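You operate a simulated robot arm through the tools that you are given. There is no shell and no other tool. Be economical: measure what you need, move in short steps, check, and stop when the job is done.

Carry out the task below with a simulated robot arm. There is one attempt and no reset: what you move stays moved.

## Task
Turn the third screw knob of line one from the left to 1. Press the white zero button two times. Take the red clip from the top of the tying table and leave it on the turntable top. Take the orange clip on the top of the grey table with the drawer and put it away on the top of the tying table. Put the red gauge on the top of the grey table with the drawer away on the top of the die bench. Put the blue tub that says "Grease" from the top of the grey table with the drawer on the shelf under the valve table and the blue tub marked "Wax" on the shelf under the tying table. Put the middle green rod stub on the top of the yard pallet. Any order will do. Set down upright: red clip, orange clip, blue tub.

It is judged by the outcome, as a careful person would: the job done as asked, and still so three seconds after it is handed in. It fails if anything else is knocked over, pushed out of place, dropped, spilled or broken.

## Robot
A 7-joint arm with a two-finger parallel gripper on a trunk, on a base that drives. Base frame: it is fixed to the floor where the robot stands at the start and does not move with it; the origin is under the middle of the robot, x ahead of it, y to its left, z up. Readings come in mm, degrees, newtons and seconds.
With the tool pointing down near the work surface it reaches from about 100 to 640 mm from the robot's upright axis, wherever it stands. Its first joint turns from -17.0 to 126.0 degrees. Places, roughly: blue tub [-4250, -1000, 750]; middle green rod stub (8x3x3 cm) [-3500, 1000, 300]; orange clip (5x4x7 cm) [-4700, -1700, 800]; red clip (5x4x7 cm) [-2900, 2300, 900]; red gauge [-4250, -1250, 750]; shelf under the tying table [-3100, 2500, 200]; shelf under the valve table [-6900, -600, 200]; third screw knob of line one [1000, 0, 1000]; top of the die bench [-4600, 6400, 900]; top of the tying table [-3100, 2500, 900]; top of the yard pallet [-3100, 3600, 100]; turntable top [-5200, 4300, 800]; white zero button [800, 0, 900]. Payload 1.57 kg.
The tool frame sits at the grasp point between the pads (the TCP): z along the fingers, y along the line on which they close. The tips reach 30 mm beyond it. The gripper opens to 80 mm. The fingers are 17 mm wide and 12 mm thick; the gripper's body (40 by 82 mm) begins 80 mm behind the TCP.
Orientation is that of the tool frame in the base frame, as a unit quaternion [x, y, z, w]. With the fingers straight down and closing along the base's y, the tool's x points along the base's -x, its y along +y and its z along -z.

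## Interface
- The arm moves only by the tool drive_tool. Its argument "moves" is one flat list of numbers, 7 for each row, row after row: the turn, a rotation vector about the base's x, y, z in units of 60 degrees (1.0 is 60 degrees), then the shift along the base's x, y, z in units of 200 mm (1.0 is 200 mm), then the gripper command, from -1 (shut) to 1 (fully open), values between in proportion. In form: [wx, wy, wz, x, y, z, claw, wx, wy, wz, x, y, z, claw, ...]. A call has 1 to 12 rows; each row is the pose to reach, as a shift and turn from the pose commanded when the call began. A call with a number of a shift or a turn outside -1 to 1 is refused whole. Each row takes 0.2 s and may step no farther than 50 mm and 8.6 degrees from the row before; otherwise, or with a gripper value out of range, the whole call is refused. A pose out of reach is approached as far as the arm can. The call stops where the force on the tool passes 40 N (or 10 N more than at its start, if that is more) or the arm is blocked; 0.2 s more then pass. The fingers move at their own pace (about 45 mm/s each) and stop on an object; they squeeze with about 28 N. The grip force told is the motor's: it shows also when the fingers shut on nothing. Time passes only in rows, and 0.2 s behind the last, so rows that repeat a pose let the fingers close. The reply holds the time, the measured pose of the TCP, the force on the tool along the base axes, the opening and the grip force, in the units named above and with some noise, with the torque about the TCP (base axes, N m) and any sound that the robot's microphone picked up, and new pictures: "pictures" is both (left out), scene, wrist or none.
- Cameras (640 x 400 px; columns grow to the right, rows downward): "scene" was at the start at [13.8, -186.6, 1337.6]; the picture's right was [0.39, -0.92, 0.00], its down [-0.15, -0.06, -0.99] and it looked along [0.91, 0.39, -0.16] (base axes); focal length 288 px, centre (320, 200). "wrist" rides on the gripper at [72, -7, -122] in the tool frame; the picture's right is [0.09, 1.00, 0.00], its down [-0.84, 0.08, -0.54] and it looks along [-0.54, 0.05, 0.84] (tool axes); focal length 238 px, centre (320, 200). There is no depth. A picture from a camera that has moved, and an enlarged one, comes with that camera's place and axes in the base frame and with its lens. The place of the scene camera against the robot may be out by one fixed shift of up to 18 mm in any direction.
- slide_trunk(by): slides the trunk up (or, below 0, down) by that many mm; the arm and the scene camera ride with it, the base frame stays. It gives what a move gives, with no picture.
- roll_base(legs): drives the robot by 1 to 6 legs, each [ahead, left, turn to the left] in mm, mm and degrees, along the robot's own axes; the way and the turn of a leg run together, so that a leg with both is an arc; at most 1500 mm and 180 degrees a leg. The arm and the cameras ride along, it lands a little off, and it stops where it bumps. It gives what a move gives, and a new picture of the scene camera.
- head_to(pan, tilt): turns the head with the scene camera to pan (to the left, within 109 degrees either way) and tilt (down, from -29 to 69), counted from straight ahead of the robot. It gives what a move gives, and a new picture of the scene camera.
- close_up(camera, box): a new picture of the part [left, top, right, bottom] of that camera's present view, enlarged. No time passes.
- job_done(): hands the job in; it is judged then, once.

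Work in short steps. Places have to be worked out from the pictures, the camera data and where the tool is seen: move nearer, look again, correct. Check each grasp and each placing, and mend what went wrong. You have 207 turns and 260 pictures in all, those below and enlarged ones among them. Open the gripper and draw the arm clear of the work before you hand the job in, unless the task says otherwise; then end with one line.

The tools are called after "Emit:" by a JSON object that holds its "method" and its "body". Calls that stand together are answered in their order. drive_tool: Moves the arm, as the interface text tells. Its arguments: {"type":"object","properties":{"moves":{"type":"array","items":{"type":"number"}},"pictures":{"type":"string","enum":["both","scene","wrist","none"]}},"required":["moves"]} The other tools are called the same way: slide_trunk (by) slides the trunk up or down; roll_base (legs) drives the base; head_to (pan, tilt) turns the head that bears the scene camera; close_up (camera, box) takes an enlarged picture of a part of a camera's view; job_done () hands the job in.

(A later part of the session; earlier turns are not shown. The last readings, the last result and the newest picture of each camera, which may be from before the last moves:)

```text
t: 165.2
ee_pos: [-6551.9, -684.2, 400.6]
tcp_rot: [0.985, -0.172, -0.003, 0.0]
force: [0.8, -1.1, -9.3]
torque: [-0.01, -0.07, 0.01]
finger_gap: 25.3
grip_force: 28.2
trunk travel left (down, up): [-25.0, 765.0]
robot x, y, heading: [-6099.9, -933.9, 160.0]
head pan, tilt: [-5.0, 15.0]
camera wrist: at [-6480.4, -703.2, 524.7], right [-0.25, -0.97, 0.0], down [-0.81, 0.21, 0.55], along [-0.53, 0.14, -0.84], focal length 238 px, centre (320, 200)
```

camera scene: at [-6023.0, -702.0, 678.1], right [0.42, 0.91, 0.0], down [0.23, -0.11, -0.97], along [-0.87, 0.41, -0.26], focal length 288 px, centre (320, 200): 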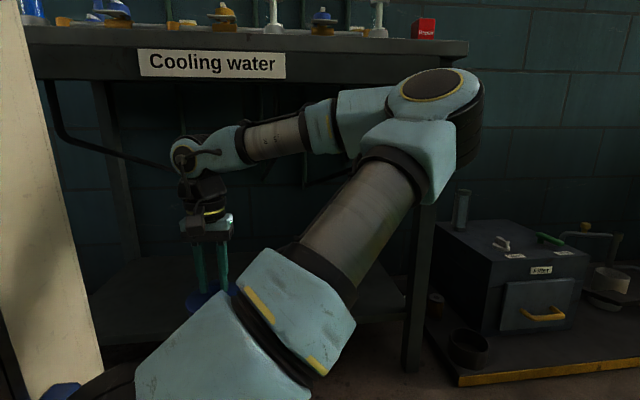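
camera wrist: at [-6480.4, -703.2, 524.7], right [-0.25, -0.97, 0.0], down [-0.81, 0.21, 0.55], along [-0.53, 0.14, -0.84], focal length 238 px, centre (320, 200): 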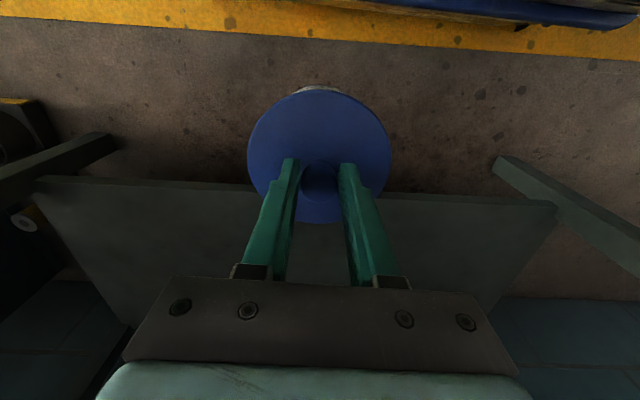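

The elbow is close to the table edge and leg, so I back the base 70 mm and reach in with a straighter arm instead, checking midway.

Emit:
{"method": "roll_base", "body": {"legs": [[-72, 0, 0]]}}

Emit:
{"method": "drive_tool", "body": {"moves": [0, 0, 0, -0.18, 0.083, 0.01, -1, 0, 0, 0, -0.36, 0.166, 0.02, -1, 0, 0, 0, -0.54, 0.25, 0.02, -1, 0, 0, 0, -0.72, 0.33, 0.02, -1, 0, 0, 0, -0.72, 0.33, 0.02, -1], "pictures": "both"}}

```text
t: 166.2
ee_pos: [-6483.0, -708.7, 401.9]
tcp_rot: [0.985, -0.173, -0.003, 0.0]
force: [0.5, 0.9, -9.0]
torque: [-0.01, -0.04, 0.02]
finger_gap: 25.7
grip_force: 27.8
trunk travel left (down, up): [-25.0, 765.0]
robot x, y, heading: [-6030.8, -963.6, 159.9]
head pan, tilt: [-5.0, 15.0]
camera scene: at [-5954.7, -727.0, 678.1], right [0.42, 0.91, 0.0], down [0.23, -0.11, -0.97], along [-0.87, 0.41, -0.26], focal length 288 px, centre (320, 200)
```

scene: 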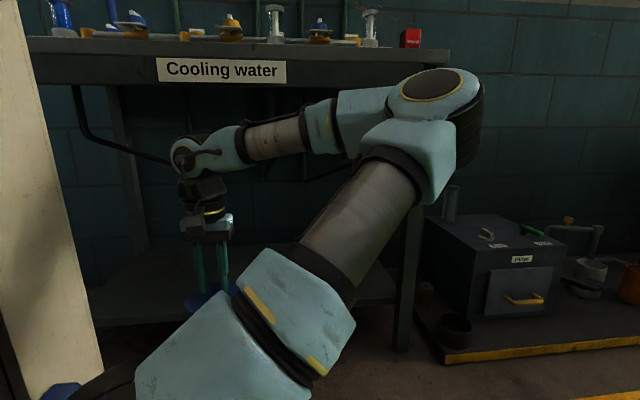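

```text
t: 167.4
ee_pos: [-6628.1, -642.3, 406.1]
tcp_rot: [0.985, -0.173, -0.004, -0.001]
force: [-0.2, -0.1, -8.6]
torque: [-0.05, -0.02, 0.0]
finger_gap: 25.3
grip_force: 28.2
trunk travel left (down, up): [-25.0, 765.0]
robot x, y, heading: [-6038.0, -963.4, 159.8]
head pan, tilt: [-5.0, 15.0]
camera scene: at [-5954.7, -727.0, 678.0], right [0.42, 0.91, 0.0], down [0.23, -0.11, -0.97], along [-0.87, 0.41, -0.26], focal length 288 px, centre (320, 200)
camera wrist: at [-6557.1, -660.4, 528.7], right [-0.25, -0.97, 0.0], down [-0.81, 0.21, 0.55], along [-0.53, 0.14, -0.84], focal length 238 px, centre (320, 200)
```

scene: 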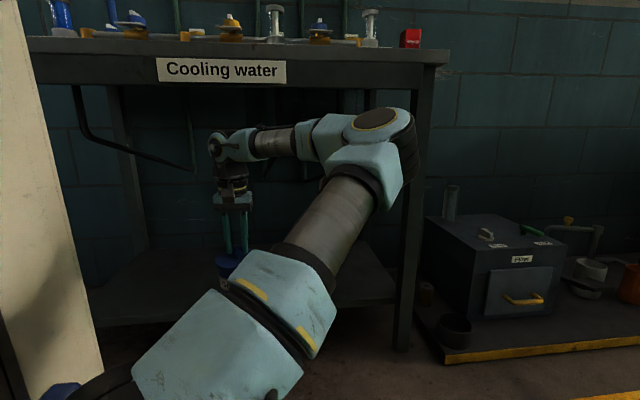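
wrist: 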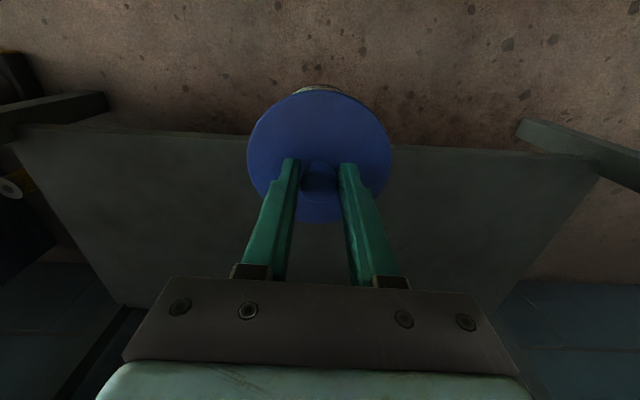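

The elbow is now below the apron and clear of the leg. I reach the remaining 130 mm in.

Emit:
{"method": "drive_tool", "body": {"moves": [0, 0, 0, -0.15, 0.055, 0, -1, 0, 0, 0, -0.3, 0.11, 0, -1, 0, 0, 0, -0.45, 0.164, 0, -1, 0, 0, 0, -0.6, 0.218, 0, -1, 0, 0, 0, -0.6, 0.218, 0, -1], "pictures": "both"}}

```text
t: 168.6
ee_pos: [-6747.9, -600.0, 405.9]
tcp_rot: [0.985, -0.172, -0.004, 0.0]
force: [0.4, -0.3, -9.1]
torque: [-0.01, -0.08, 0.02]
finger_gap: 25.3
grip_force: 27.8
trunk travel left (down, up): [-25.0, 765.0]
robot x, y, heading: [-6034.3, -961.2, 160.1]
head pan, tilt: [-5.0, 15.0]
camera scene: at [-5954.8, -727.0, 678.1], right [0.42, 0.91, 0.0], down [0.23, -0.11, -0.97], along [-0.87, 0.41, -0.26], focal length 288 px, centre (320, 200)
camera wrist: at [-6676.2, -618.2, 528.8], right [-0.25, -0.97, 0.0], down [-0.81, 0.21, 0.55], along [-0.53, 0.14, -0.84], focal length 238 px, centre (320, 200)
```

scene: 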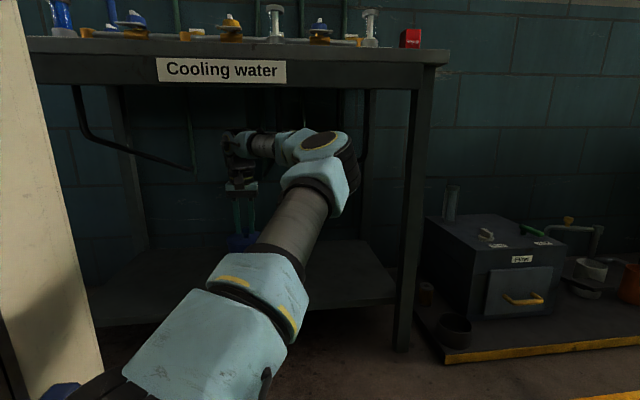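
wrist: 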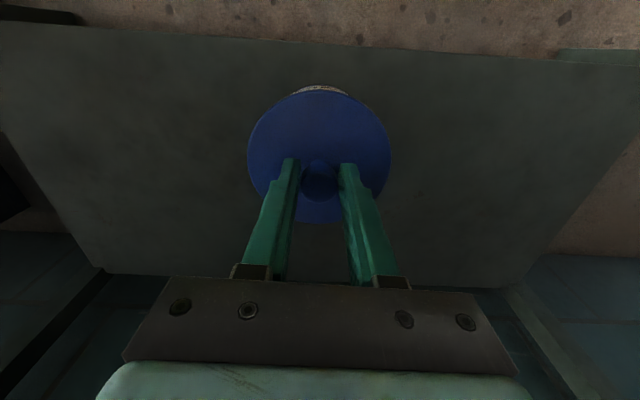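

The tub is over the shelf. I lower in small steps toward contact.

Emit:
{"method": "drive_tool", "body": {"moves": [0, 0, 0, 0, 0, -0.08, -1, 0, 0, 0, 0, 0, -0.16, -1, 0, 0, 0, 0, 0, -0.22, -1, 0, 0, 0, 0, 0, -0.26, -1, 0, 0, 0, 0, 0, -0.28, -1, 0, 0, 0, 0, 0, -0.3, -1], "pictures": "none"}}

```text
t: 170.0
ee_pos: [-6747.2, -600.3, 344.6]
tcp_rot: [0.985, -0.173, -0.004, -0.001]
force: [-0.6, 0.0, -10.0]
torque: [0.03, -0.06, -0.01]
finger_gap: 25.5
grip_force: 27.7
trunk travel left (down, up): [-25.0, 765.0]
robot x, y, heading: [-6031.5, -962.8, 159.7]
head pan, tilt: [-5.0, 15.0]
```

No contact yet; I go on down in 3 mm steps.

Emit:
{"method": "drive_tool", "body": {"moves": [0, 0, 0, 0, 0, -0.015, -1, 0, 0, 0, 0, 0, -0.03, -1, 0, 0, 0, 0, 0, -0.045, -1, 0, 0, 0, 0, 0, -0.06, -1], "pictures": "none"}}

Emit:
{"method": "drive_tool", "body": {"moves": [0, 0, 0, 0, 0, -0.01, -1, 0, 0, 0, 0, 0, -0.02, -1, 0, 0, 0, 0, 0, -0.03, -1, 0, 0, 0, 0, 0, -0.04, -1], "pictures": "wrist"}}

```text
t: 171.0
ee_pos: [-6747.4, -599.3, 334.2]
tcp_rot: [0.985, -0.174, -0.004, 0.0]
force: [0.7, -0.8, -8.5]
torque: [0.0, -0.05, 0.01]
finger_gap: 25.8
grip_force: 27.7
trunk travel left (down, up): [-25.0, 765.0]
robot x, y, heading: [-6032.4, -962.7, 160.3]
head pan, tilt: [-5.0, 15.0]
```

```text
t: 172.0
ee_pos: [-6747.4, -600.0, 325.2]
tcp_rot: [0.985, -0.174, -0.003, 0.001]
force: [-0.5, -0.4, -10.4]
torque: [-0.05, -0.06, -0.01]
finger_gap: 25.3
grip_force: 28.0
trunk travel left (down, up): [-25.0, 765.0]
robot x, y, heading: [-6033.7, -964.1, 159.9]
head pan, tilt: [-5.0, 15.0]
camera wrist: at [-6676.4, -618.6, 448.4], right [-0.25, -0.97, 0.0], down [-0.81, 0.21, 0.55], along [-0.53, 0.14, -0.84], focal length 238 px, centre (320, 200)
```

wrist: 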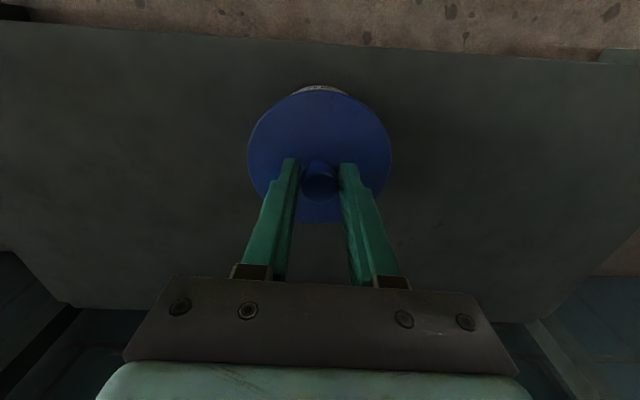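

Still hanging free; I continue in 2.5 mm steps.

Emit:
{"method": "drive_tool", "body": {"moves": [0, 0, 0, 0, 0, -0.012, -1, 0, 0, 0, 0, 0, -0.024, -1, 0, 0, 0, 0, 0, -0.036, -1, 0, 0, 0, 0, 0, -0.048, -1, 0, 0, 0, 0, 0, -0.06, -1, 0, 0, 0, 0, 0, -0.072, -1], "pictures": "none"}}

Emit:
{"method": "drive_tool", "body": {"moves": [0, 0, 0, 0, 0, -0.012, -1, 0, 0, 0, 0, 0, -0.024, -1, 0, 0, 0, 0, 0, -0.036, -1, 0, 0, 0, 0, 0, -0.048, -1], "pictures": "none"}}

```text
t: 173.4
ee_pos: [-6748.6, -601.2, 312.9]
tcp_rot: [0.985, -0.173, -0.006, 0.0]
force: [-3.5, 1.1, 24.5]
torque: [0.1, 0.23, 0.11]
finger_gap: 26.0
grip_force: 28.6
trunk travel left (down, up): [-25.0, 765.0]
robot x, y, heading: [-6030.9, -958.7, 160.0]
head pan, tilt: [-5.0, 15.0]
```

```text
t: 174.5
ee_pos: [-6746.8, -602.9, 304.7]
tcp_rot: [0.985, -0.173, -0.004, 0.0]
force: [6.5, -2.3, 15.7]
torque: [0.26, -0.55, -0.01]
finger_gap: 25.4
grip_force: 27.5
trunk travel left (down, up): [-25.0, 765.0]
robot x, y, heading: [-6031.6, -961.2, 159.5]
head pan, tilt: [-5.0, 15.0]
stopped in row 4: the force on the tool passed its limit at 41 N (the readings are from after the stop); the commanded pose is now the measured one
```

The tub stands on the shelf (contact at about z 313). I open, rise, and look.

Emit:
{"method": "drive_tool", "body": {"moves": [0, 0, 0, 0, 0, 0, 0, 0, 0, 0, 0, 0, 0, 0.3, 0, 0, 0, 0, 0, 0.1, 0.3, 0, 0, 0, 0, 0, 0.25, 0.3, 0, 0, 0, 0, 0, 0.4, 0.3, 0, 0, 0, 0, 0, 0.4, 0.3], "pictures": "wrist"}}

```text
t: 175.9
ee_pos: [-6747.0, -600.8, 385.1]
tcp_rot: [0.985, -0.173, -0.004, 0.0]
force: [1.1, 0.0, -1.1]
torque: [-0.02, -0.02, 0.02]
finger_gap: 51.8
grip_force: 0.0
trunk travel left (down, up): [-25.0, 765.0]
robot x, y, heading: [-6032.7, -961.3, 159.7]
head pan, tilt: [-5.0, 15.0]
camera wrist: at [-6675.8, -619.2, 507.4], right [-0.25, -0.97, 0.0], down [-0.81, 0.21, 0.55], along [-0.53, 0.14, -0.84], focal length 238 px, centre (320, 200)
```

wrist: 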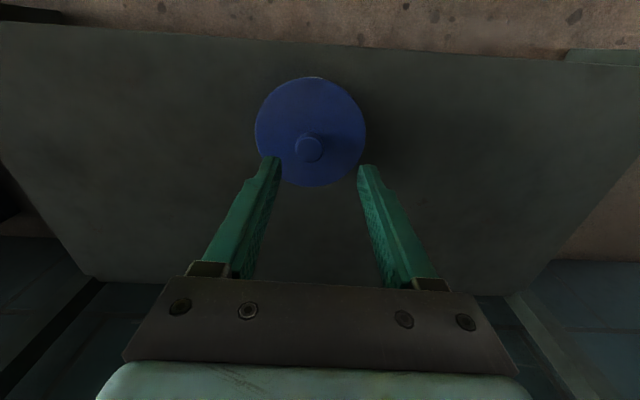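

The grease tub stands upright on the shelf under the valve table. I retract the arm, back off, and raise the trunk.

Emit:
{"method": "drive_tool", "body": {"moves": [0, 0, 0, 0.2, -0.08, 0.02, 0.3, 0, 0, 0, 0.4, -0.16, 0.02, 0.3, 0, 0, 0, 0.6, -0.24, 0.02, 0.3, 0, 0, 0, 0.8, -0.32, 0.02, -1, 0, 0, 0, 0.98, -0.39, 0.02, -1, 0, 0, 0, 0.98, -0.39, 0.02, -1], "pictures": "none"}}

Emit:
{"method": "roll_base", "body": {"legs": [[-250, 0, 0]]}}

Emit:
{"method": "slide_trunk", "body": {"by": 400}}

Emit:
{"method": "slide_trunk", "body": {"by": 250}}

```text
t: 177.3
ee_pos: [-6550.7, -678.5, 388.6]
tcp_rot: [0.985, -0.173, -0.004, 0.0]
force: [0.6, -0.4, 0.4]
torque: [0.0, 0.03, 0.02]
finger_gap: 0.0
grip_force: 9.9
trunk travel left (down, up): [-25.0, 765.0]
robot x, y, heading: [-6027.2, -961.5, 159.7]
head pan, tilt: [-5.0, 15.0]
```

```text
t: 179.1
ee_pos: [-6317.2, -764.2, 388.2]
tcp_rot: [0.985, -0.173, -0.003, -0.001]
force: [-0.9, -1.1, 0.4]
torque: [0.03, 0.03, 0.02]
finger_gap: 0.0
grip_force: 21.3
trunk travel left (down, up): [-25.0, 765.0]
robot x, y, heading: [-5800.1, -1047.2, 160.1]
head pan, tilt: [-5.0, 15.0]
camera scene: at [-5720.3, -813.0, 678.1], right [0.42, 0.91, 0.0], down [0.23, -0.11, -0.97], along [-0.87, 0.41, -0.26], focal length 288 px, centre (320, 200)
```

scene: 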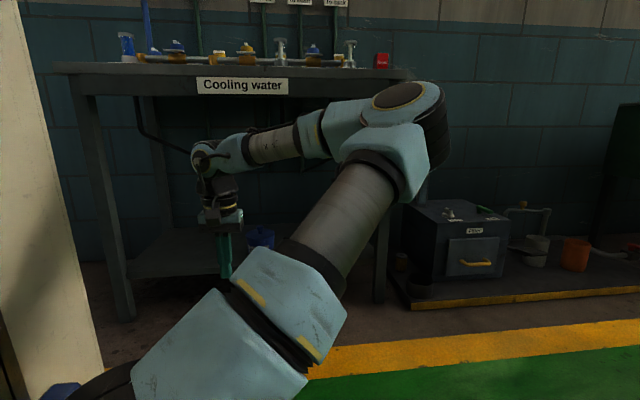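

```text
t: 183.0
ee_pos: [-6318.6, -765.9, 788.3]
tcp_rot: [0.985, -0.173, -0.003, 0.001]
force: [0.1, -0.1, 0.0]
torque: [0.0, 0.02, -0.01]
finger_gap: 0.0
grip_force: 20.9
trunk travel left (down, up): [-425.0, 365.0]
robot x, y, heading: [-5798.2, -1048.5, 159.8]
head pan, tilt: [-5.0, 15.0]
```

```text
t: 185.5
ee_pos: [-6318.7, -766.2, 1037.7]
tcp_rot: [0.985, -0.173, -0.004, 0.0]
force: [-0.1, 0.2, -0.3]
torque: [-0.02, -0.01, -0.01]
finger_gap: 0.0
grip_force: 21.6
trunk travel left (down, up): [-675.0, 115.0]
robot x, y, heading: [-5799.5, -1045.9, 159.9]
head pan, tilt: [-5.0, 15.0]
```

Next the orange clip, which sits at the table's left end, best reached from the gap at that end. I drive back through the gap (elbow on the barrel side) and turn to face the table's end.

Emit:
{"method": "roll_base", "body": {"legs": [[0, 784, 0], [0, 0, 90], [0, 0, 90], [1000, 0, 0], [230, 0, 0]]}}

```text
t: 203.5
ee_pos: [-4379.8, -2481.8, 1037.7]
tcp_rot: [0.17, 0.985, 0.001, 0.003]
force: [-0.3, 0.8, 0.4]
torque: [0.01, -0.01, 0.02]
finger_gap: 0.0
grip_force: 22.1
trunk travel left (down, up): [-675.0, 115.0]
robot x, y, heading: [-4901.5, -2203.3, -19.8]
head pan, tilt: [-5.0, 15.0]
camera scene: at [-4961.5, -2426.0, 1328.1], right [-0.42, -0.91, 0.0], down [-0.24, 0.11, -0.97], along [0.88, -0.4, -0.26], focal length 288 px, centre (320, 200)
```

scene: 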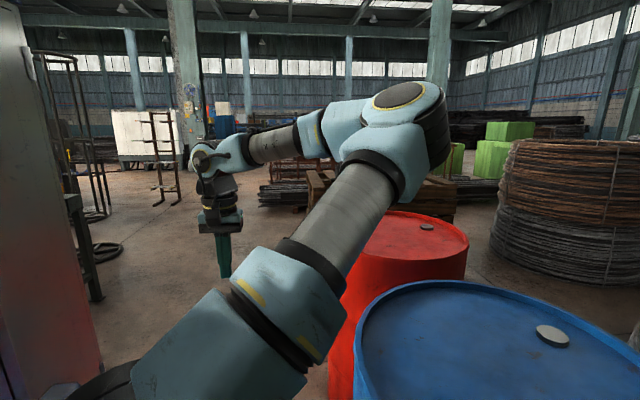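

I am in the gap. I shift toward the table and turn left by 90° to face the clip.

Emit:
{"method": "roll_base", "body": {"legs": [[0, 100, 0], [0, 0, 90]]}}

Emit:
{"method": "drive_tool", "body": {"moves": [0, 0, 0, 0, 0, 0.1, 1, 0, 0, 0, 0, 0, 0.2, 1, 0, 0, 0, 0, 0, 0.2, 1], "pictures": "wrist"}}

```text
t: 206.1
ee_pos: [-4274.4, -2190.0, 1037.9]
tcp_rot: [-0.015, 1.0, 0.001, 0.005]
force: [0.4, 0.1, -0.2]
torque: [-0.01, -0.01, 0.01]
finger_gap: 0.0
grip_force: 21.2
trunk travel left (down, up): [-675.0, 115.0]
robot x, y, heading: [-4859.9, -2117.3, 1.2]
head pan, tilt: [-5.0, 15.0]
stopped in leg 2: the robot was blocked; the commanded pose is now the measured one
camera scene: at [-4834.5, -2349.7, 1328.1], right [-0.06, -1.0, 0.0], down [-0.26, 0.02, -0.97], along [0.96, -0.06, -0.26], focal length 288 px, centre (320, 200)
```

scene: 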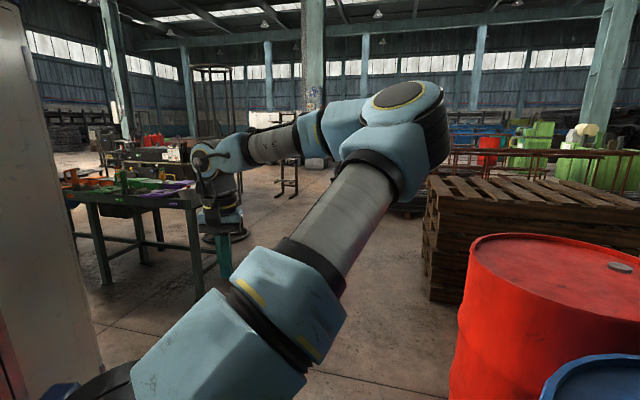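

```text
t: 206.9
ee_pos: [-4274.6, -2189.5, 1080.1]
tcp_rot: [-0.016, 1.0, 0.001, 0.004]
force: [0.0, -0.1, 1.3]
torque: [0.03, 0.01, -0.01]
finger_gap: 67.9
grip_force: 0.2
trunk travel left (down, up): [-675.0, 115.0]
robot x, y, heading: [-4864.7, -2118.7, 1.8]
head pan, tilt: [-5.0, 15.0]
camera wrist: at [-4346.8, -2199.0, 1202.3], right [-0.12, 0.99, 0.0], down [0.83, 0.1, 0.55], along [0.55, 0.07, -0.84], focal length 238 px, centre (320, 200)
```

wrist: 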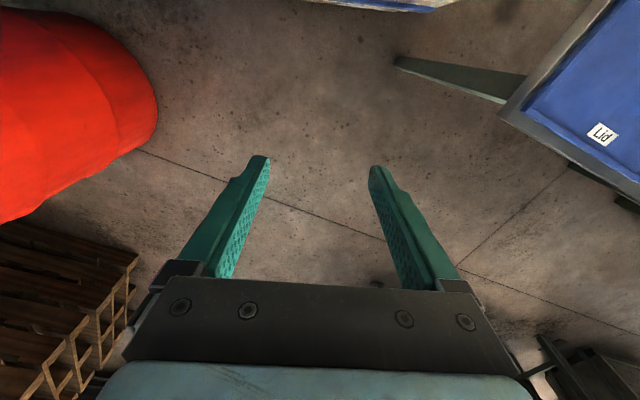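

Turning was stopped, probably by the table's end at my front left. I shift 75 mm away from the table and finish the turn.

Emit:
{"method": "roll_base", "body": {"legs": [[-27, -72, 0], [0, 0, 68.5]]}}

Emit:
{"method": "drive_tool", "body": {"moves": [0, 0, 0, 0, 0, 0.05, 1, 0, 0, 0, 0, 0, 0.05, 1], "pictures": "wrist"}}

```text
t: 211.0
ee_pos: [-4610.8, -1668.1, 1079.5]
tcp_rot: [-0.578, 0.816, 0.004, 0.002]
force: [-0.4, -0.3, -0.3]
torque: [-0.01, 0.01, -0.03]
finger_gap: 79.8
grip_force: 0.1
trunk travel left (down, up): [-675.0, 115.0]
robot x, y, heading: [-4882.4, -2186.8, 70.4]
head pan, tilt: [-5.0, 15.0]
camera scene: at [-4650.2, -2251.3, 1328.1], right [0.91, -0.42, 0.0], down [-0.11, -0.24, -0.97], along [0.4, 0.88, -0.26], focal length 288 px, centre (320, 200)
```

scene: 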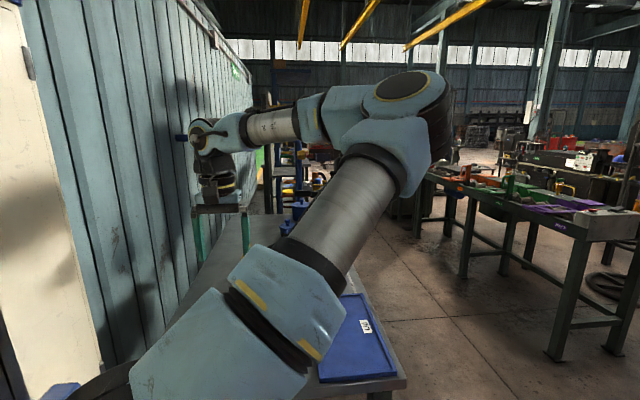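

```text
t: 211.6
ee_pos: [-4610.3, -1668.0, 1088.3]
tcp_rot: [-0.579, 0.815, 0.004, 0.004]
force: [0.6, -0.1, 0.3]
torque: [-0.01, 0.01, 0.0]
finger_gap: 80.3
grip_force: 0.2
trunk travel left (down, up): [-675.0, 115.0]
robot x, y, heading: [-4888.3, -2189.4, 70.5]
head pan, tilt: [-5.0, 15.0]
camera wrist: at [-4627.1, -1739.3, 1212.0], right [-0.97, 0.24, 0.0], down [0.2, 0.81, 0.55], along [0.13, 0.53, -0.84], focal length 238 px, centre (320, 200)
```

wrist: 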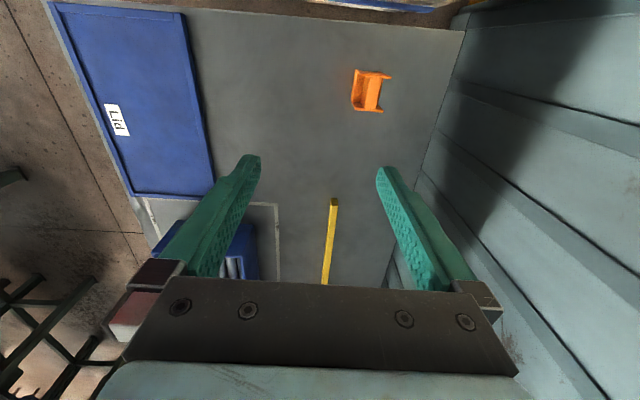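

The clip is in view of the wrist camera. I enlarge it to see its shape.

Emit:
{"method": "close_up", "body": {"camera": "wrist", "box": [320, 50, 420, 130]}}

```text
5.00 times, centred on (370, 90) of wrist
camera zoom: at [-4627.1, -1739.3, 1212.0], right [-0.97, 0.24, 0.0], down [0.2, 0.81, 0.55], along [0.13, 0.53, -0.84], focal length 1192 px, centre (70, 750)
```

zoom: 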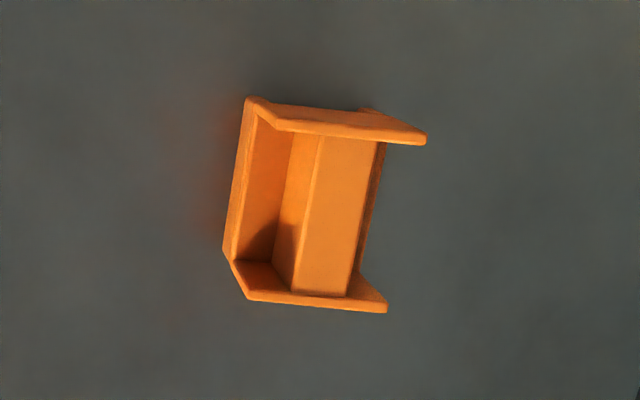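

The clip is a small bracket, upright, at about (−4680, −1668). I can grip it across its 36 mm side. I move over it and lower to z ≈ 960 to check.

Emit:
{"method": "drive_tool", "body": {"moves": [0, 0, 0, -0.15, 0, -0.15, 0.6, 0, 0, 0, -0.35, 0, -0.3, 0.6, 0, 0, 0, -0.35, 0, -0.5, 0.6, 0, 0, 0, -0.35, 0, -0.64, 0.6, 0, 0, 0, -0.35, 0, -0.64, 0.6], "pictures": "wrist"}}

```text
t: 212.8
ee_pos: [-4680.5, -1666.0, 960.5]
tcp_rot: [-0.578, 0.816, 0.004, 0.005]
force: [-0.5, 0.3, 0.2]
torque: [0.0, 0.02, 0.01]
finger_gap: 64.2
grip_force: 0.1
trunk travel left (down, up): [-675.0, 115.0]
robot x, y, heading: [-4887.5, -2188.8, 70.5]
head pan, tilt: [-5.0, 15.0]
camera wrist: at [-4697.9, -1738.0, 1084.3], right [-0.97, 0.24, 0.0], down [0.2, 0.81, 0.55], along [0.13, 0.53, -0.84], focal length 238 px, centre (320, 200)
```

wrist: 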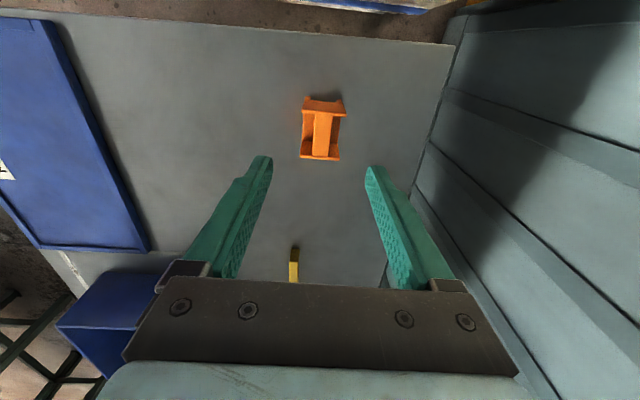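

The clip is nearly centred at (−4684, −1669). I descend to z ≈ 848 around it.

Emit:
{"method": "drive_tool", "body": {"moves": [0, 0, 0, -0.02, -0.012, -0.2, 0.6, 0, 0, 0, -0.02, -0.012, -0.4, 0.6, 0, 0, 0, -0.02, -0.012, -0.56, 0.6, 0, 0, 0, -0.02, -0.012, -0.56, 0.6], "pictures": "wrist"}}

```text
t: 213.8
ee_pos: [-4685.6, -1670.0, 846.8]
tcp_rot: [-0.579, 0.816, 0.004, 0.004]
force: [-1.1, -0.8, -0.3]
torque: [0.0, 0.01, 0.0]
finger_gap: 64.1
grip_force: 0.0
trunk travel left (down, up): [-675.0, 115.0]
robot x, y, heading: [-4889.7, -2189.0, 70.5]
head pan, tilt: [-5.0, 15.0]
camera wrist: at [-4701.5, -1741.5, 971.2], right [-0.97, 0.24, 0.0], down [0.2, 0.81, 0.55], along [0.13, 0.53, -0.83], focal length 238 px, centre (320, 200)
```

wrist: 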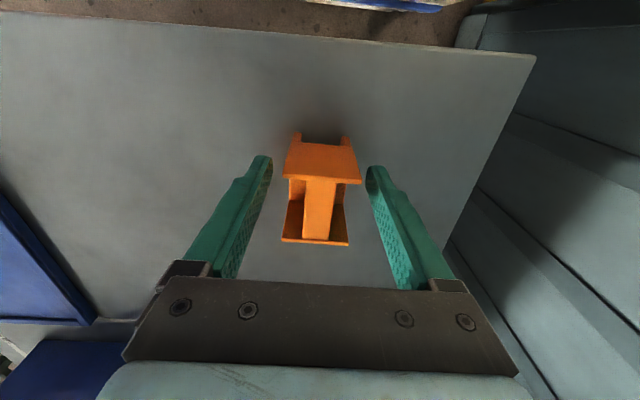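

The clip stands between the fingers. I close and check the width.

Emit:
{"method": "drive_tool", "body": {"moves": [0, 0, 0, 0, 0, 0, -1, 0, 0, 0, 0, 0, 0, -1, 0, 0, 0, 0, 0, 0, -1, 0, 0, 0, 0, 0, 0, -1], "pictures": "wrist"}}

```text
t: 214.8
ee_pos: [-4682.2, -1670.6, 849.3]
tcp_rot: [-0.578, 0.816, 0.003, 0.003]
force: [-0.5, -0.3, 0.5]
torque: [0.04, -0.01, 0.01]
finger_gap: 39.2
grip_force: 28.4
trunk travel left (down, up): [-675.0, 115.0]
robot x, y, heading: [-4889.3, -2188.8, 70.6]
head pan, tilt: [-5.0, 15.0]
camera wrist: at [-4701.5, -1741.5, 971.4], right [-0.97, 0.24, 0.0], down [0.2, 0.81, 0.55], along [0.13, 0.53, -0.84], focal length 238 px, centre (320, 200)
```

wrist: 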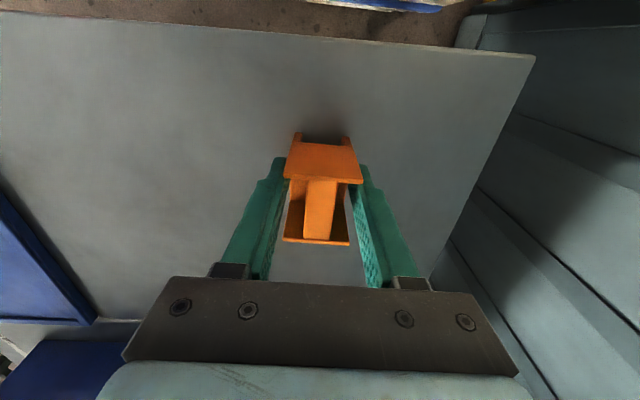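

Held at 39 mm. I lift it clear.

Emit:
{"method": "drive_tool", "body": {"moves": [0, 0, 0, 0, 0, 0.1, -1, 0, 0, 0, 0, 0, 0.3, -1, 0, 0, 0, 0, 0, 0.5, -1, 0, 0, 0, 0, 0, 0.75, -1, 0, 0, 0, 0, 0, 0.98, -1, 0, 0, 0, 0, 0, 0.98, -1], "pictures": "wrist"}}

```text
t: 216.2
ee_pos: [-4683.4, -1669.9, 1046.4]
tcp_rot: [-0.58, 0.815, 0.003, 0.003]
force: [-0.4, -0.4, -0.8]
torque: [-0.01, 0.03, 0.0]
finger_gap: 39.0
grip_force: 28.4
trunk travel left (down, up): [-675.0, 115.0]
robot x, y, heading: [-4889.6, -2193.7, 70.7]
head pan, tilt: [-5.0, 15.0]
camera wrist: at [-4701.2, -1740.3, 1169.5], right [-0.97, 0.24, 0.0], down [0.2, 0.81, 0.55], along [0.13, 0.53, -0.84], focal length 238 px, centre (320, 200)
```

wrist: 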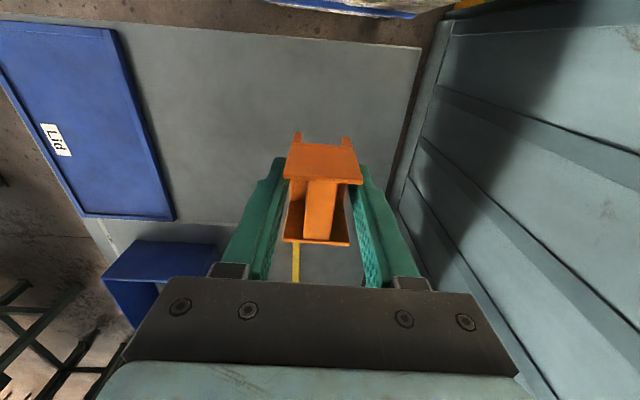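

The orange clip is held. I leave the gap the way I came (turn right, drive out) and then face along the aisle in front of the tables.

Emit:
{"method": "roll_base", "body": {"legs": [[0, 0, -90], [1000, 60, 0], [0, 0, 90]]}}

Emit:
{"method": "head_to", "body": {"pan": -15, "tilt": 20}}

```text
t: 229.0
ee_pos: [-3725.5, -1949.1, 1046.3]
tcp_rot: [-0.579, 0.815, 0.003, 0.003]
force: [0.1, 1.0, -0.1]
torque: [0.01, -0.01, 0.03]
finger_gap: 39.1
grip_force: 27.4
trunk travel left (down, up): [-675.0, 115.0]
robot x, y, heading: [-3929.9, -2472.5, 70.5]
head pan, tilt: [-5.0, 15.0]
camera scene: at [-3690.9, -2531.3, 1328.1], right [0.91, -0.41, 0.0], down [-0.11, -0.24, -0.97], along [0.4, 0.88, -0.26], focal length 288 px, centre (320, 200)
```

scene: 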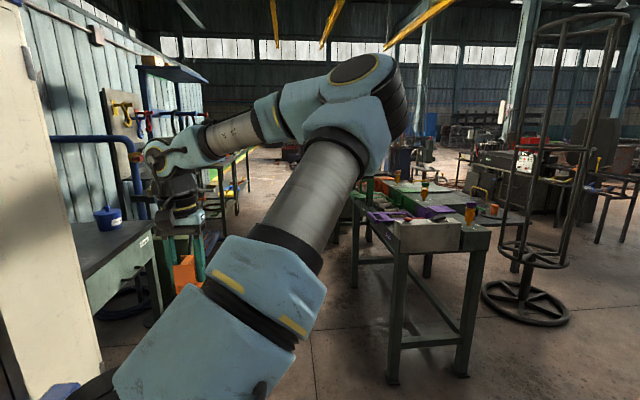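

```text
t: 229.7
ee_pos: [-3725.5, -1949.6, 1045.8]
tcp_rot: [-0.579, 0.815, 0.004, 0.003]
force: [0.3, -0.6, 0.7]
torque: [-0.01, 0.02, -0.03]
finger_gap: 38.9
grip_force: 28.1
trunk travel left (down, up): [-675.0, 115.0]
robot x, y, heading: [-3927.5, -2472.2, 70.4]
head pan, tilt: [-15.0, 20.0]
camera scene: at [-3676.9, -2539.5, 1320.0], right [0.82, -0.57, 0.0], down [-0.19, -0.28, -0.94], along [0.53, 0.78, -0.34], focal length 288 px, centre (320, 200)
```

scene: 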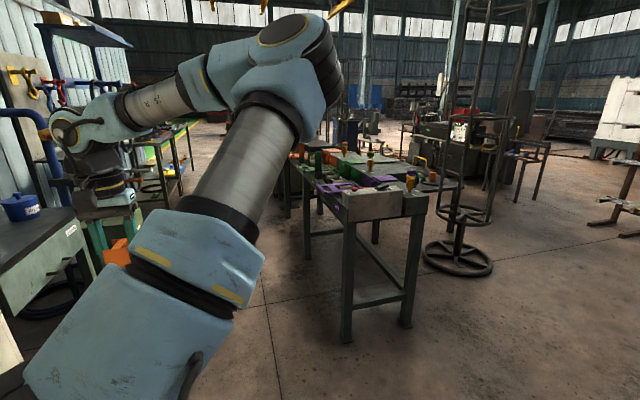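

The aisle is about 1.2 m wide and I am in its middle. I drive along it.

Emit:
{"method": "roll_base", "body": {"legs": [[0, 0, -0.5], [1450, 0, 0], [1450, 0, 0]]}}

Emit:
{"method": "head_to", "body": {"pan": 10, "tilt": 20}}

```text
t: 243.9
ee_pos: [-2735.2, 752.5, 1046.0]
tcp_rot: [-0.572, 0.82, 0.003, 0.003]
force: [0.1, -0.2, 0.0]
torque: [0.0, 0.02, -0.05]
finger_gap: 39.1
grip_force: 28.5
trunk travel left (down, up): [-675.0, 115.0]
robot x, y, heading: [-2948.9, 231.7, 69.5]
head pan, tilt: [-15.0, 20.0]
camera scene: at [-2696.8, 161.8, 1319.9], right [0.81, -0.58, 0.0], down [-0.2, -0.28, -0.94], along [0.55, 0.77, -0.34], focal length 288 px, centre (320, 200)
```

scene: 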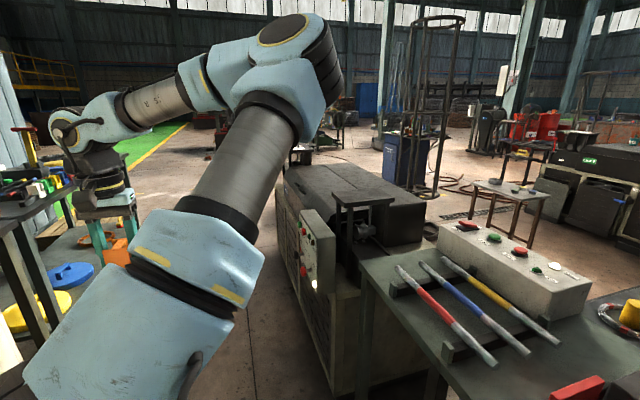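

```text
t: 244.8
ee_pos: [-2735.6, 752.9, 1045.6]
tcp_rot: [-0.572, 0.82, 0.003, 0.004]
force: [-0.7, 0.2, -0.6]
torque: [0.01, 0.01, -0.01]
finger_gap: 39.2
grip_force: 27.9
trunk travel left (down, up): [-675.0, 115.0]
robot x, y, heading: [-2949.7, 232.8, 69.7]
head pan, tilt: [10.0, 20.0]
camera scene: at [-2733.8, 177.5, 1319.9], right [0.98, -0.18, 0.0], down [-0.06, -0.34, -0.94], along [0.17, 0.92, -0.34], focal length 288 px, centre (320, 200)
```

scene: 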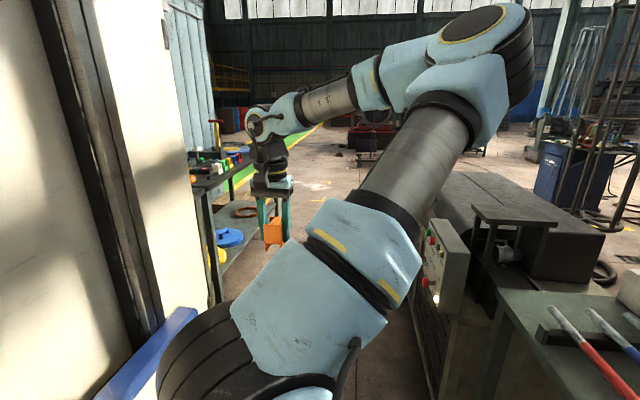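

Clear ahead. I drive on to stand before the tying table and turn to face it.

Emit:
{"method": "roll_base", "body": {"legs": [[1450, 0, 0], [500, 0, 0], [0, 0, 90]]}}

Emit:
{"method": "head_to", "body": {"pan": -15, "tilt": 22}}

```text
t: 258.5
ee_pos: [-2783.5, 2281.8, 1046.3]
tcp_rot: [0.985, -0.174, -0.005, 0.001]
force: [-1.1, 1.0, -0.4]
torque: [0.01, 0.01, -0.02]
finger_gap: 39.4
grip_force: 27.9
trunk travel left (down, up): [-675.0, 115.0]
robot x, y, heading: [-2258.7, 2071.0, 159.9]
head pan, tilt: [10.0, 20.0]
camera scene: at [-2192.4, 2283.1, 1319.9], right [0.18, 0.98, 0.0], down [0.34, -0.06, -0.94], along [-0.92, 0.17, -0.34], focal length 288 px, centre (320, 200)
```

scene: 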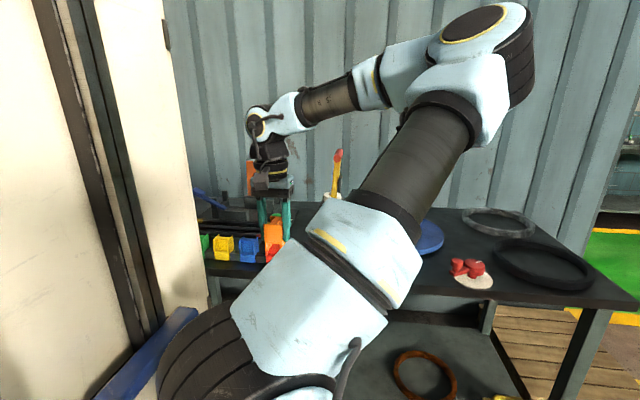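

```text
t: 259.4
ee_pos: [-2783.8, 2282.4, 1046.4]
tcp_rot: [0.985, -0.174, -0.005, 0.0]
force: [0.5, -0.1, -0.1]
torque: [0.0, 0.01, 0.01]
finger_gap: 39.2
grip_force: 28.0
trunk travel left (down, up): [-675.0, 115.0]
robot x, y, heading: [-2262.2, 2072.2, 159.5]
head pan, tilt: [-15.0, 22.0]
camera scene: at [-2176.5, 2320.0, 1316.7], right [0.58, 0.82, 0.0], down [0.31, -0.22, -0.93], along [-0.76, 0.54, -0.37], focal length 288 px, centre (320, 200)
```

scene: 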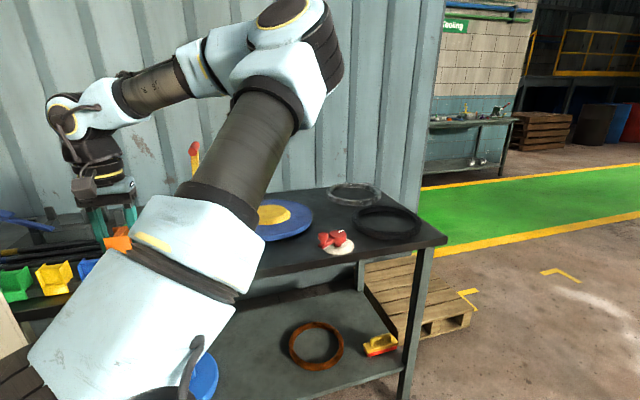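

The tying table shows a row of coloured clips at left-front and various rings at right. I take a wrist picture and an enlargement.

Emit:
{"method": "drive_tool", "body": {"moves": [0, 0, 0, 0, 0, 0.2, -1, 0, 0, 0, 0, 0, 0.4, -1, 0, 0, 0, 0, 0, 0.5, -1], "pictures": "wrist"}}

Emit:
{"method": "close_up", "body": {"camera": "scene", "box": [0, 160, 460, 400]}}

```text
t: 260.1
ee_pos: [-2783.2, 2281.3, 1146.4]
tcp_rot: [0.985, -0.175, -0.004, 0.0]
force: [-0.1, -0.1, -1.7]
torque: [0.02, -0.05, 0.02]
finger_gap: 39.1
grip_force: 28.3
trunk travel left (down, up): [-675.0, 115.0]
robot x, y, heading: [-2261.8, 2073.4, 159.9]
head pan, tilt: [-15.0, 22.0]
camera wrist: at [-2711.9, 2263.0, 1269.7], right [-0.26, -0.97, 0.0], down [-0.81, 0.21, 0.55], along [-0.53, 0.14, -0.84], focal length 238 px, centre (320, 200)
```

wrist: 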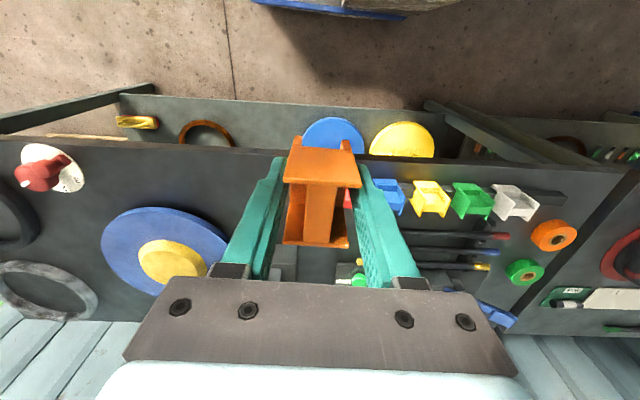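

```text
1.39 times, centred on (230, 280) of scene
camera zoom: at [-2176.5, 2320.1, 1316.7], right [0.58, 0.82, 0.0], down [0.31, -0.22, -0.93], along [-0.76, 0.54, -0.37], focal length 401 px, centre (445, 89)
```

zoom: 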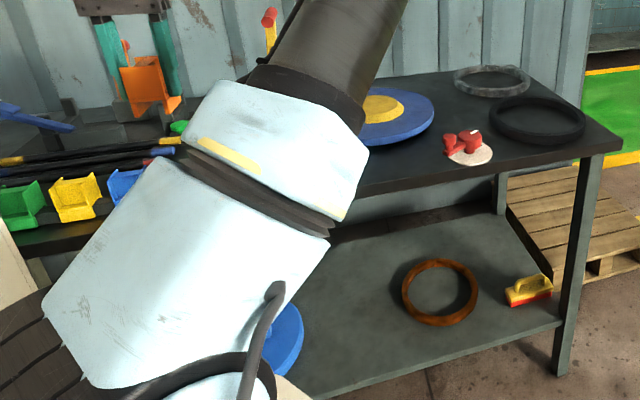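

The red clip seems to be the fifth in the row, hidden under my orange one. I move the tool to the right (+u) to see both the row and free table space.

Emit:
{"method": "drive_tool", "body": {"moves": [0, 0, 0, 0.08, 0.22, 0, -1, 0, 0, 0, 0.16, 0.44, 0, -1, 0, 0, 0, 0.24, 0.66, 0, -1, 0, 0, 0, 0.31, 0.85, 0, -1, 0, 0, 0, 0.31, 0.85, 0, -1], "pictures": "wrist"}}

Emit:
{"method": "close_up", "body": {"camera": "wrist", "box": [340, 100, 640, 300]}}

```text
t: 261.4
ee_pos: [-2719.8, 2453.9, 1147.5]
tcp_rot: [0.985, -0.174, -0.005, -0.001]
force: [-0.2, 0.1, 0.7]
torque: [0.02, -0.02, 0.01]
finger_gap: 39.3
grip_force: 27.9
trunk travel left (down, up): [-675.0, 115.0]
robot x, y, heading: [-2263.4, 2069.4, 159.6]
head pan, tilt: [-15.0, 22.0]
camera wrist: at [-2648.9, 2434.4, 1269.6], right [-0.26, -0.97, 0.0], down [-0.81, 0.21, 0.55], along [-0.53, 0.14, -0.84], focal length 238 px, centre (320, 200)
```

wrist: 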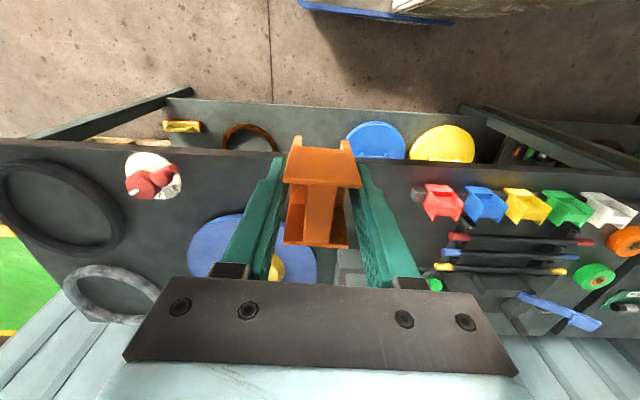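

```text
2.00 times, centred on (490, 200) of wrist
camera zoom: at [-2648.9, 2434.4, 1269.6], right [-0.26, -0.97, 0.0], down [-0.81, 0.21, 0.55], along [-0.53, 0.14, -0.84], focal length 477 px, centre (-20, 200)
```

zoom: 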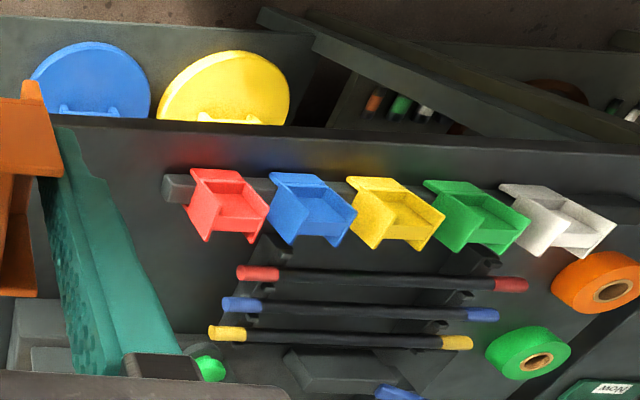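

Red is the right-most clip of the row, at about (−2923, 2287). A free spot for the orange clip lies in front of the blue disc, at about (−2818, 2611). I shift the base 200 mm to the right first.

Emit:
{"method": "roll_base", "body": {"legs": [[0, -200, 0]]}}

Emit:
{"method": "drive_tool", "body": {"moves": [0, 0, 0, 0, 0, 0, -1], "pictures": "wrist"}}

```text
t: 262.9
ee_pos: [-2651.9, 2641.6, 1146.9]
tcp_rot: [0.985, -0.175, -0.003, 0.0]
force: [-0.8, 0.9, -0.3]
torque: [0.0, -0.02, -0.02]
finger_gap: 38.6
grip_force: 27.5
trunk travel left (down, up): [-675.0, 115.0]
robot x, y, heading: [-2196.9, 2257.8, 159.7]
head pan, tilt: [-15.0, 22.0]
camera scene: at [-2106.2, 2508.9, 1316.7], right [0.58, 0.82, 0.0], down [0.31, -0.22, -0.93], along [-0.76, 0.54, -0.37], focal length 288 px, centre (320, 200)
```

scene: 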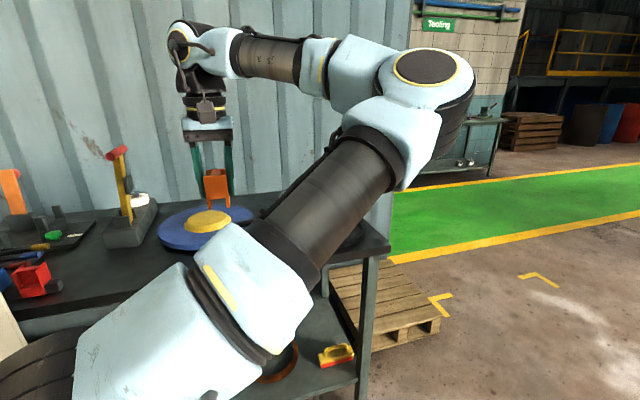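

```text
t: 263.4
ee_pos: [-2649.8, 2642.4, 1145.6]
tcp_rot: [0.985, -0.174, -0.004, 0.0]
force: [-0.3, 0.6, -0.2]
torque: [-0.01, 0.02, 0.02]
finger_gap: 39.2
grip_force: 28.0
trunk travel left (down, up): [-675.0, 115.0]
robot x, y, heading: [-2194.0, 2261.1, 159.5]
head pan, tilt: [-15.0, 22.0]
camera wrist: at [-2578.7, 2623.3, 1269.5], right [-0.26, -0.97, 0.0], down [-0.81, 0.21, 0.55], along [-0.53, 0.14, -0.84], focal length 238 px, centre (320, 200)
```

wrist: 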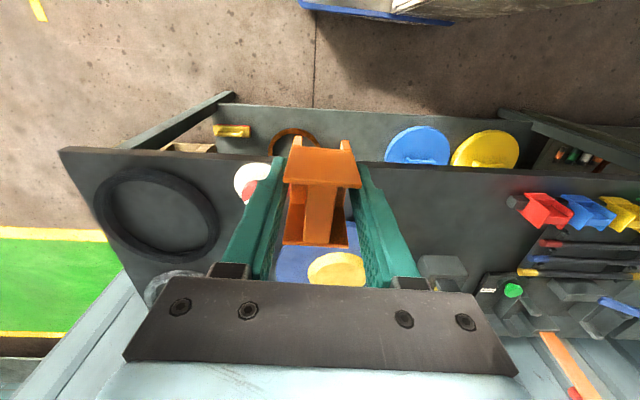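

A wide free area lies between the disc and the red clip; I choose the spot (−2865, 2488) for the orange clip and move over it.

Emit:
{"method": "drive_tool", "body": {"moves": [0, 0, 0, -0.15, -0.11, 0, -1, 0, 0, 0, -0.3, -0.22, 0, -1, 0, 0, 0, -0.45, -0.33, 0, -1, 0, 0, 0, -0.6, -0.44, 0, -1, 0, 0, 0, -0.75, -0.54, 0, -1, 0, 0, 0, -0.9, -0.65, 0, -1], "pictures": "none"}}

Emit:
{"method": "drive_tool", "body": {"moves": [0, 0, 0, -0.175, -0.12, -0.1, -1, 0, 0, 0, -0.175, -0.12, -0.3, -1, 0, 0, 0, -0.175, -0.12, -0.5, -1, 0, 0, 0, -0.175, -0.12, -0.7, -1, 0, 0, 0, -0.175, -0.12, -0.7, -1], "pictures": "both"}}

```text
t: 264.8
ee_pos: [-2829.9, 2512.4, 1146.8]
tcp_rot: [0.984, -0.176, -0.005, 0.0]
force: [0.0, 0.6, 0.1]
torque: [-0.06, 0.03, -0.02]
finger_gap: 39.1
grip_force: 28.2
trunk travel left (down, up): [-675.0, 115.0]
robot x, y, heading: [-2193.8, 2262.9, 159.4]
head pan, tilt: [-15.0, 22.0]
```

```text
t: 265.9
ee_pos: [-2865.0, 2488.4, 1006.9]
tcp_rot: [0.985, -0.175, -0.005, 0.0]
force: [0.2, 0.3, -0.5]
torque: [-0.01, 0.0, -0.01]
finger_gap: 38.9
grip_force: 28.1
trunk travel left (down, up): [-675.0, 115.0]
robot x, y, heading: [-2192.9, 2262.9, 159.7]
head pan, tilt: [-15.0, 22.0]
camera scene: at [-2106.2, 2508.8, 1316.7], right [0.58, 0.82, 0.0], down [0.31, -0.22, -0.93], along [-0.76, 0.54, -0.37], focal length 288 px, centre (320, 200)
camera wrist: at [-2793.9, 2469.4, 1129.8], right [-0.26, -0.97, 0.0], down [-0.81, 0.21, 0.55], along [-0.53, 0.14, -0.83], focal length 238 px, centre (320, 200)
```

scene: 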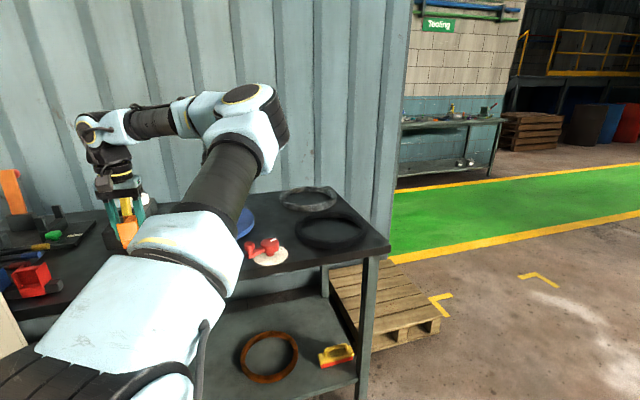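
wrist: 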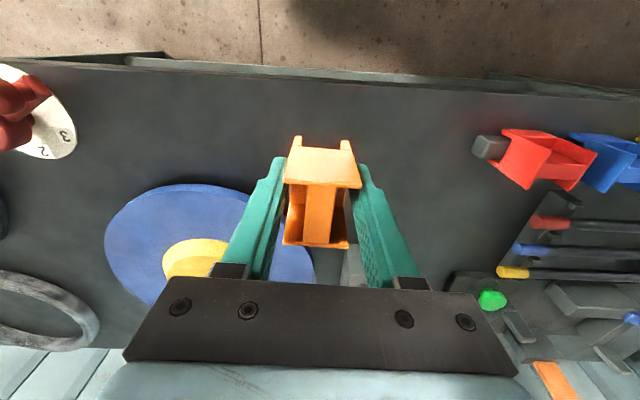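

The spot below is free. I lower gently until contact.

Emit:
{"method": "drive_tool", "body": {"moves": [0, 0, 0, 0, 0, -0.1, -1, 0, 0, 0, 0, 0, -0.17, -1, 0, 0, 0, 0, 0, -0.2, -1, 0, 0, 0, 0, 0, -0.22, -1, 0, 0, 0, 0, 0, -0.24, -1, 0, 0, 0, 0, 0, -0.26, -1, 0, 0, 0, 0, 0, -0.28, -1, 0, 0, 0, 0, 0, -0.3, -1], "pictures": "none"}}

```text
t: 267.8
ee_pos: [-2865.4, 2488.5, 946.8]
tcp_rot: [0.985, -0.175, -0.004, 0.0]
force: [0.2, 0.0, 0.6]
torque: [0.04, -0.03, 0.0]
finger_gap: 38.9
grip_force: 27.8
trunk travel left (down, up): [-675.0, 115.0]
robot x, y, heading: [-2194.9, 2266.0, 159.7]
head pan, tilt: [-15.0, 22.0]
```

Emit:
{"method": "drive_tool", "body": {"moves": [0, 0, 0, 0, 0, -0.015, -1, 0, 0, 0, 0, 0, -0.03, -1, 0, 0, 0, 0, 0, -0.045, -1, 0, 0, 0, 0, 0, -0.06, -1, 0, 0, 0, 0, 0, -0.075, -1, 0, 0, 0, 0, 0, -0.09, -1, 0, 0, 0, 0, 0, -0.105, -1, 0, 0, 0, 0, 0, -0.12, -1], "pictures": "wrist"}}

```text
t: 269.6
ee_pos: [-2864.3, 2487.8, 922.5]
tcp_rot: [0.985, -0.174, -0.004, 0.0]
force: [0.2, 0.6, -0.4]
torque: [0.01, 0.0, 0.04]
finger_gap: 39.4
grip_force: 28.1
trunk travel left (down, up): [-675.0, 115.0]
robot x, y, heading: [-2195.0, 2263.4, 159.6]
head pan, tilt: [-15.0, 22.0]
camera wrist: at [-2793.6, 2469.4, 1045.2], right [-0.26, -0.97, 0.0], down [-0.81, 0.21, 0.55], along [-0.53, 0.14, -0.84], focal length 238 px, centre (320, 200)
```

wrist: 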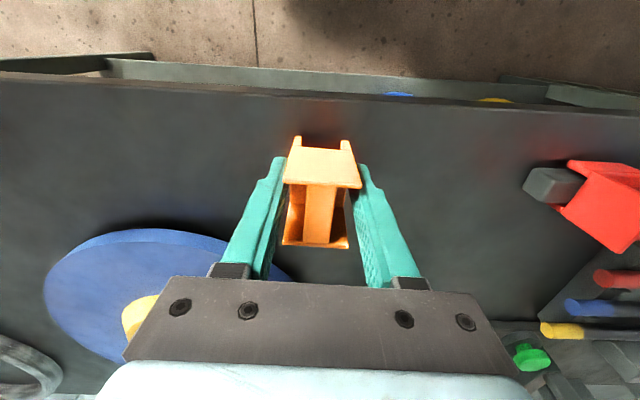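

No contact yet; I continue down.

Emit:
{"method": "drive_tool", "body": {"moves": [0, 0, 0, 0, 0, -0.02, -1, 0, 0, 0, 0, 0, -0.035, -1, 0, 0, 0, 0, 0, -0.05, -1, 0, 0, 0, 0, 0, -0.065, -1, 0, 0, 0, 0, 0, -0.08, -1, 0, 0, 0, 0, 0, -0.095, -1, 0, 0, 0, 0, 0, -0.11, -1, 0, 0, 0, 0, 0, -0.125, -1, 0, 0, 0, 0, 0, -0.14, -1, 0, 0, 0, 0, 0, -0.155, -1], "pictures": "none"}}

```text
t: 271.8
ee_pos: [-2865.1, 2488.2, 891.5]
tcp_rot: [0.985, -0.175, -0.005, 0.0]
force: [1.4, 5.2, 24.4]
torque: [0.2, -0.04, -0.03]
finger_gap: 39.5
grip_force: 28.1
trunk travel left (down, up): [-675.0, 115.0]
robot x, y, heading: [-2190.9, 2260.7, 159.7]
head pan, tilt: [-15.0, 22.0]
```

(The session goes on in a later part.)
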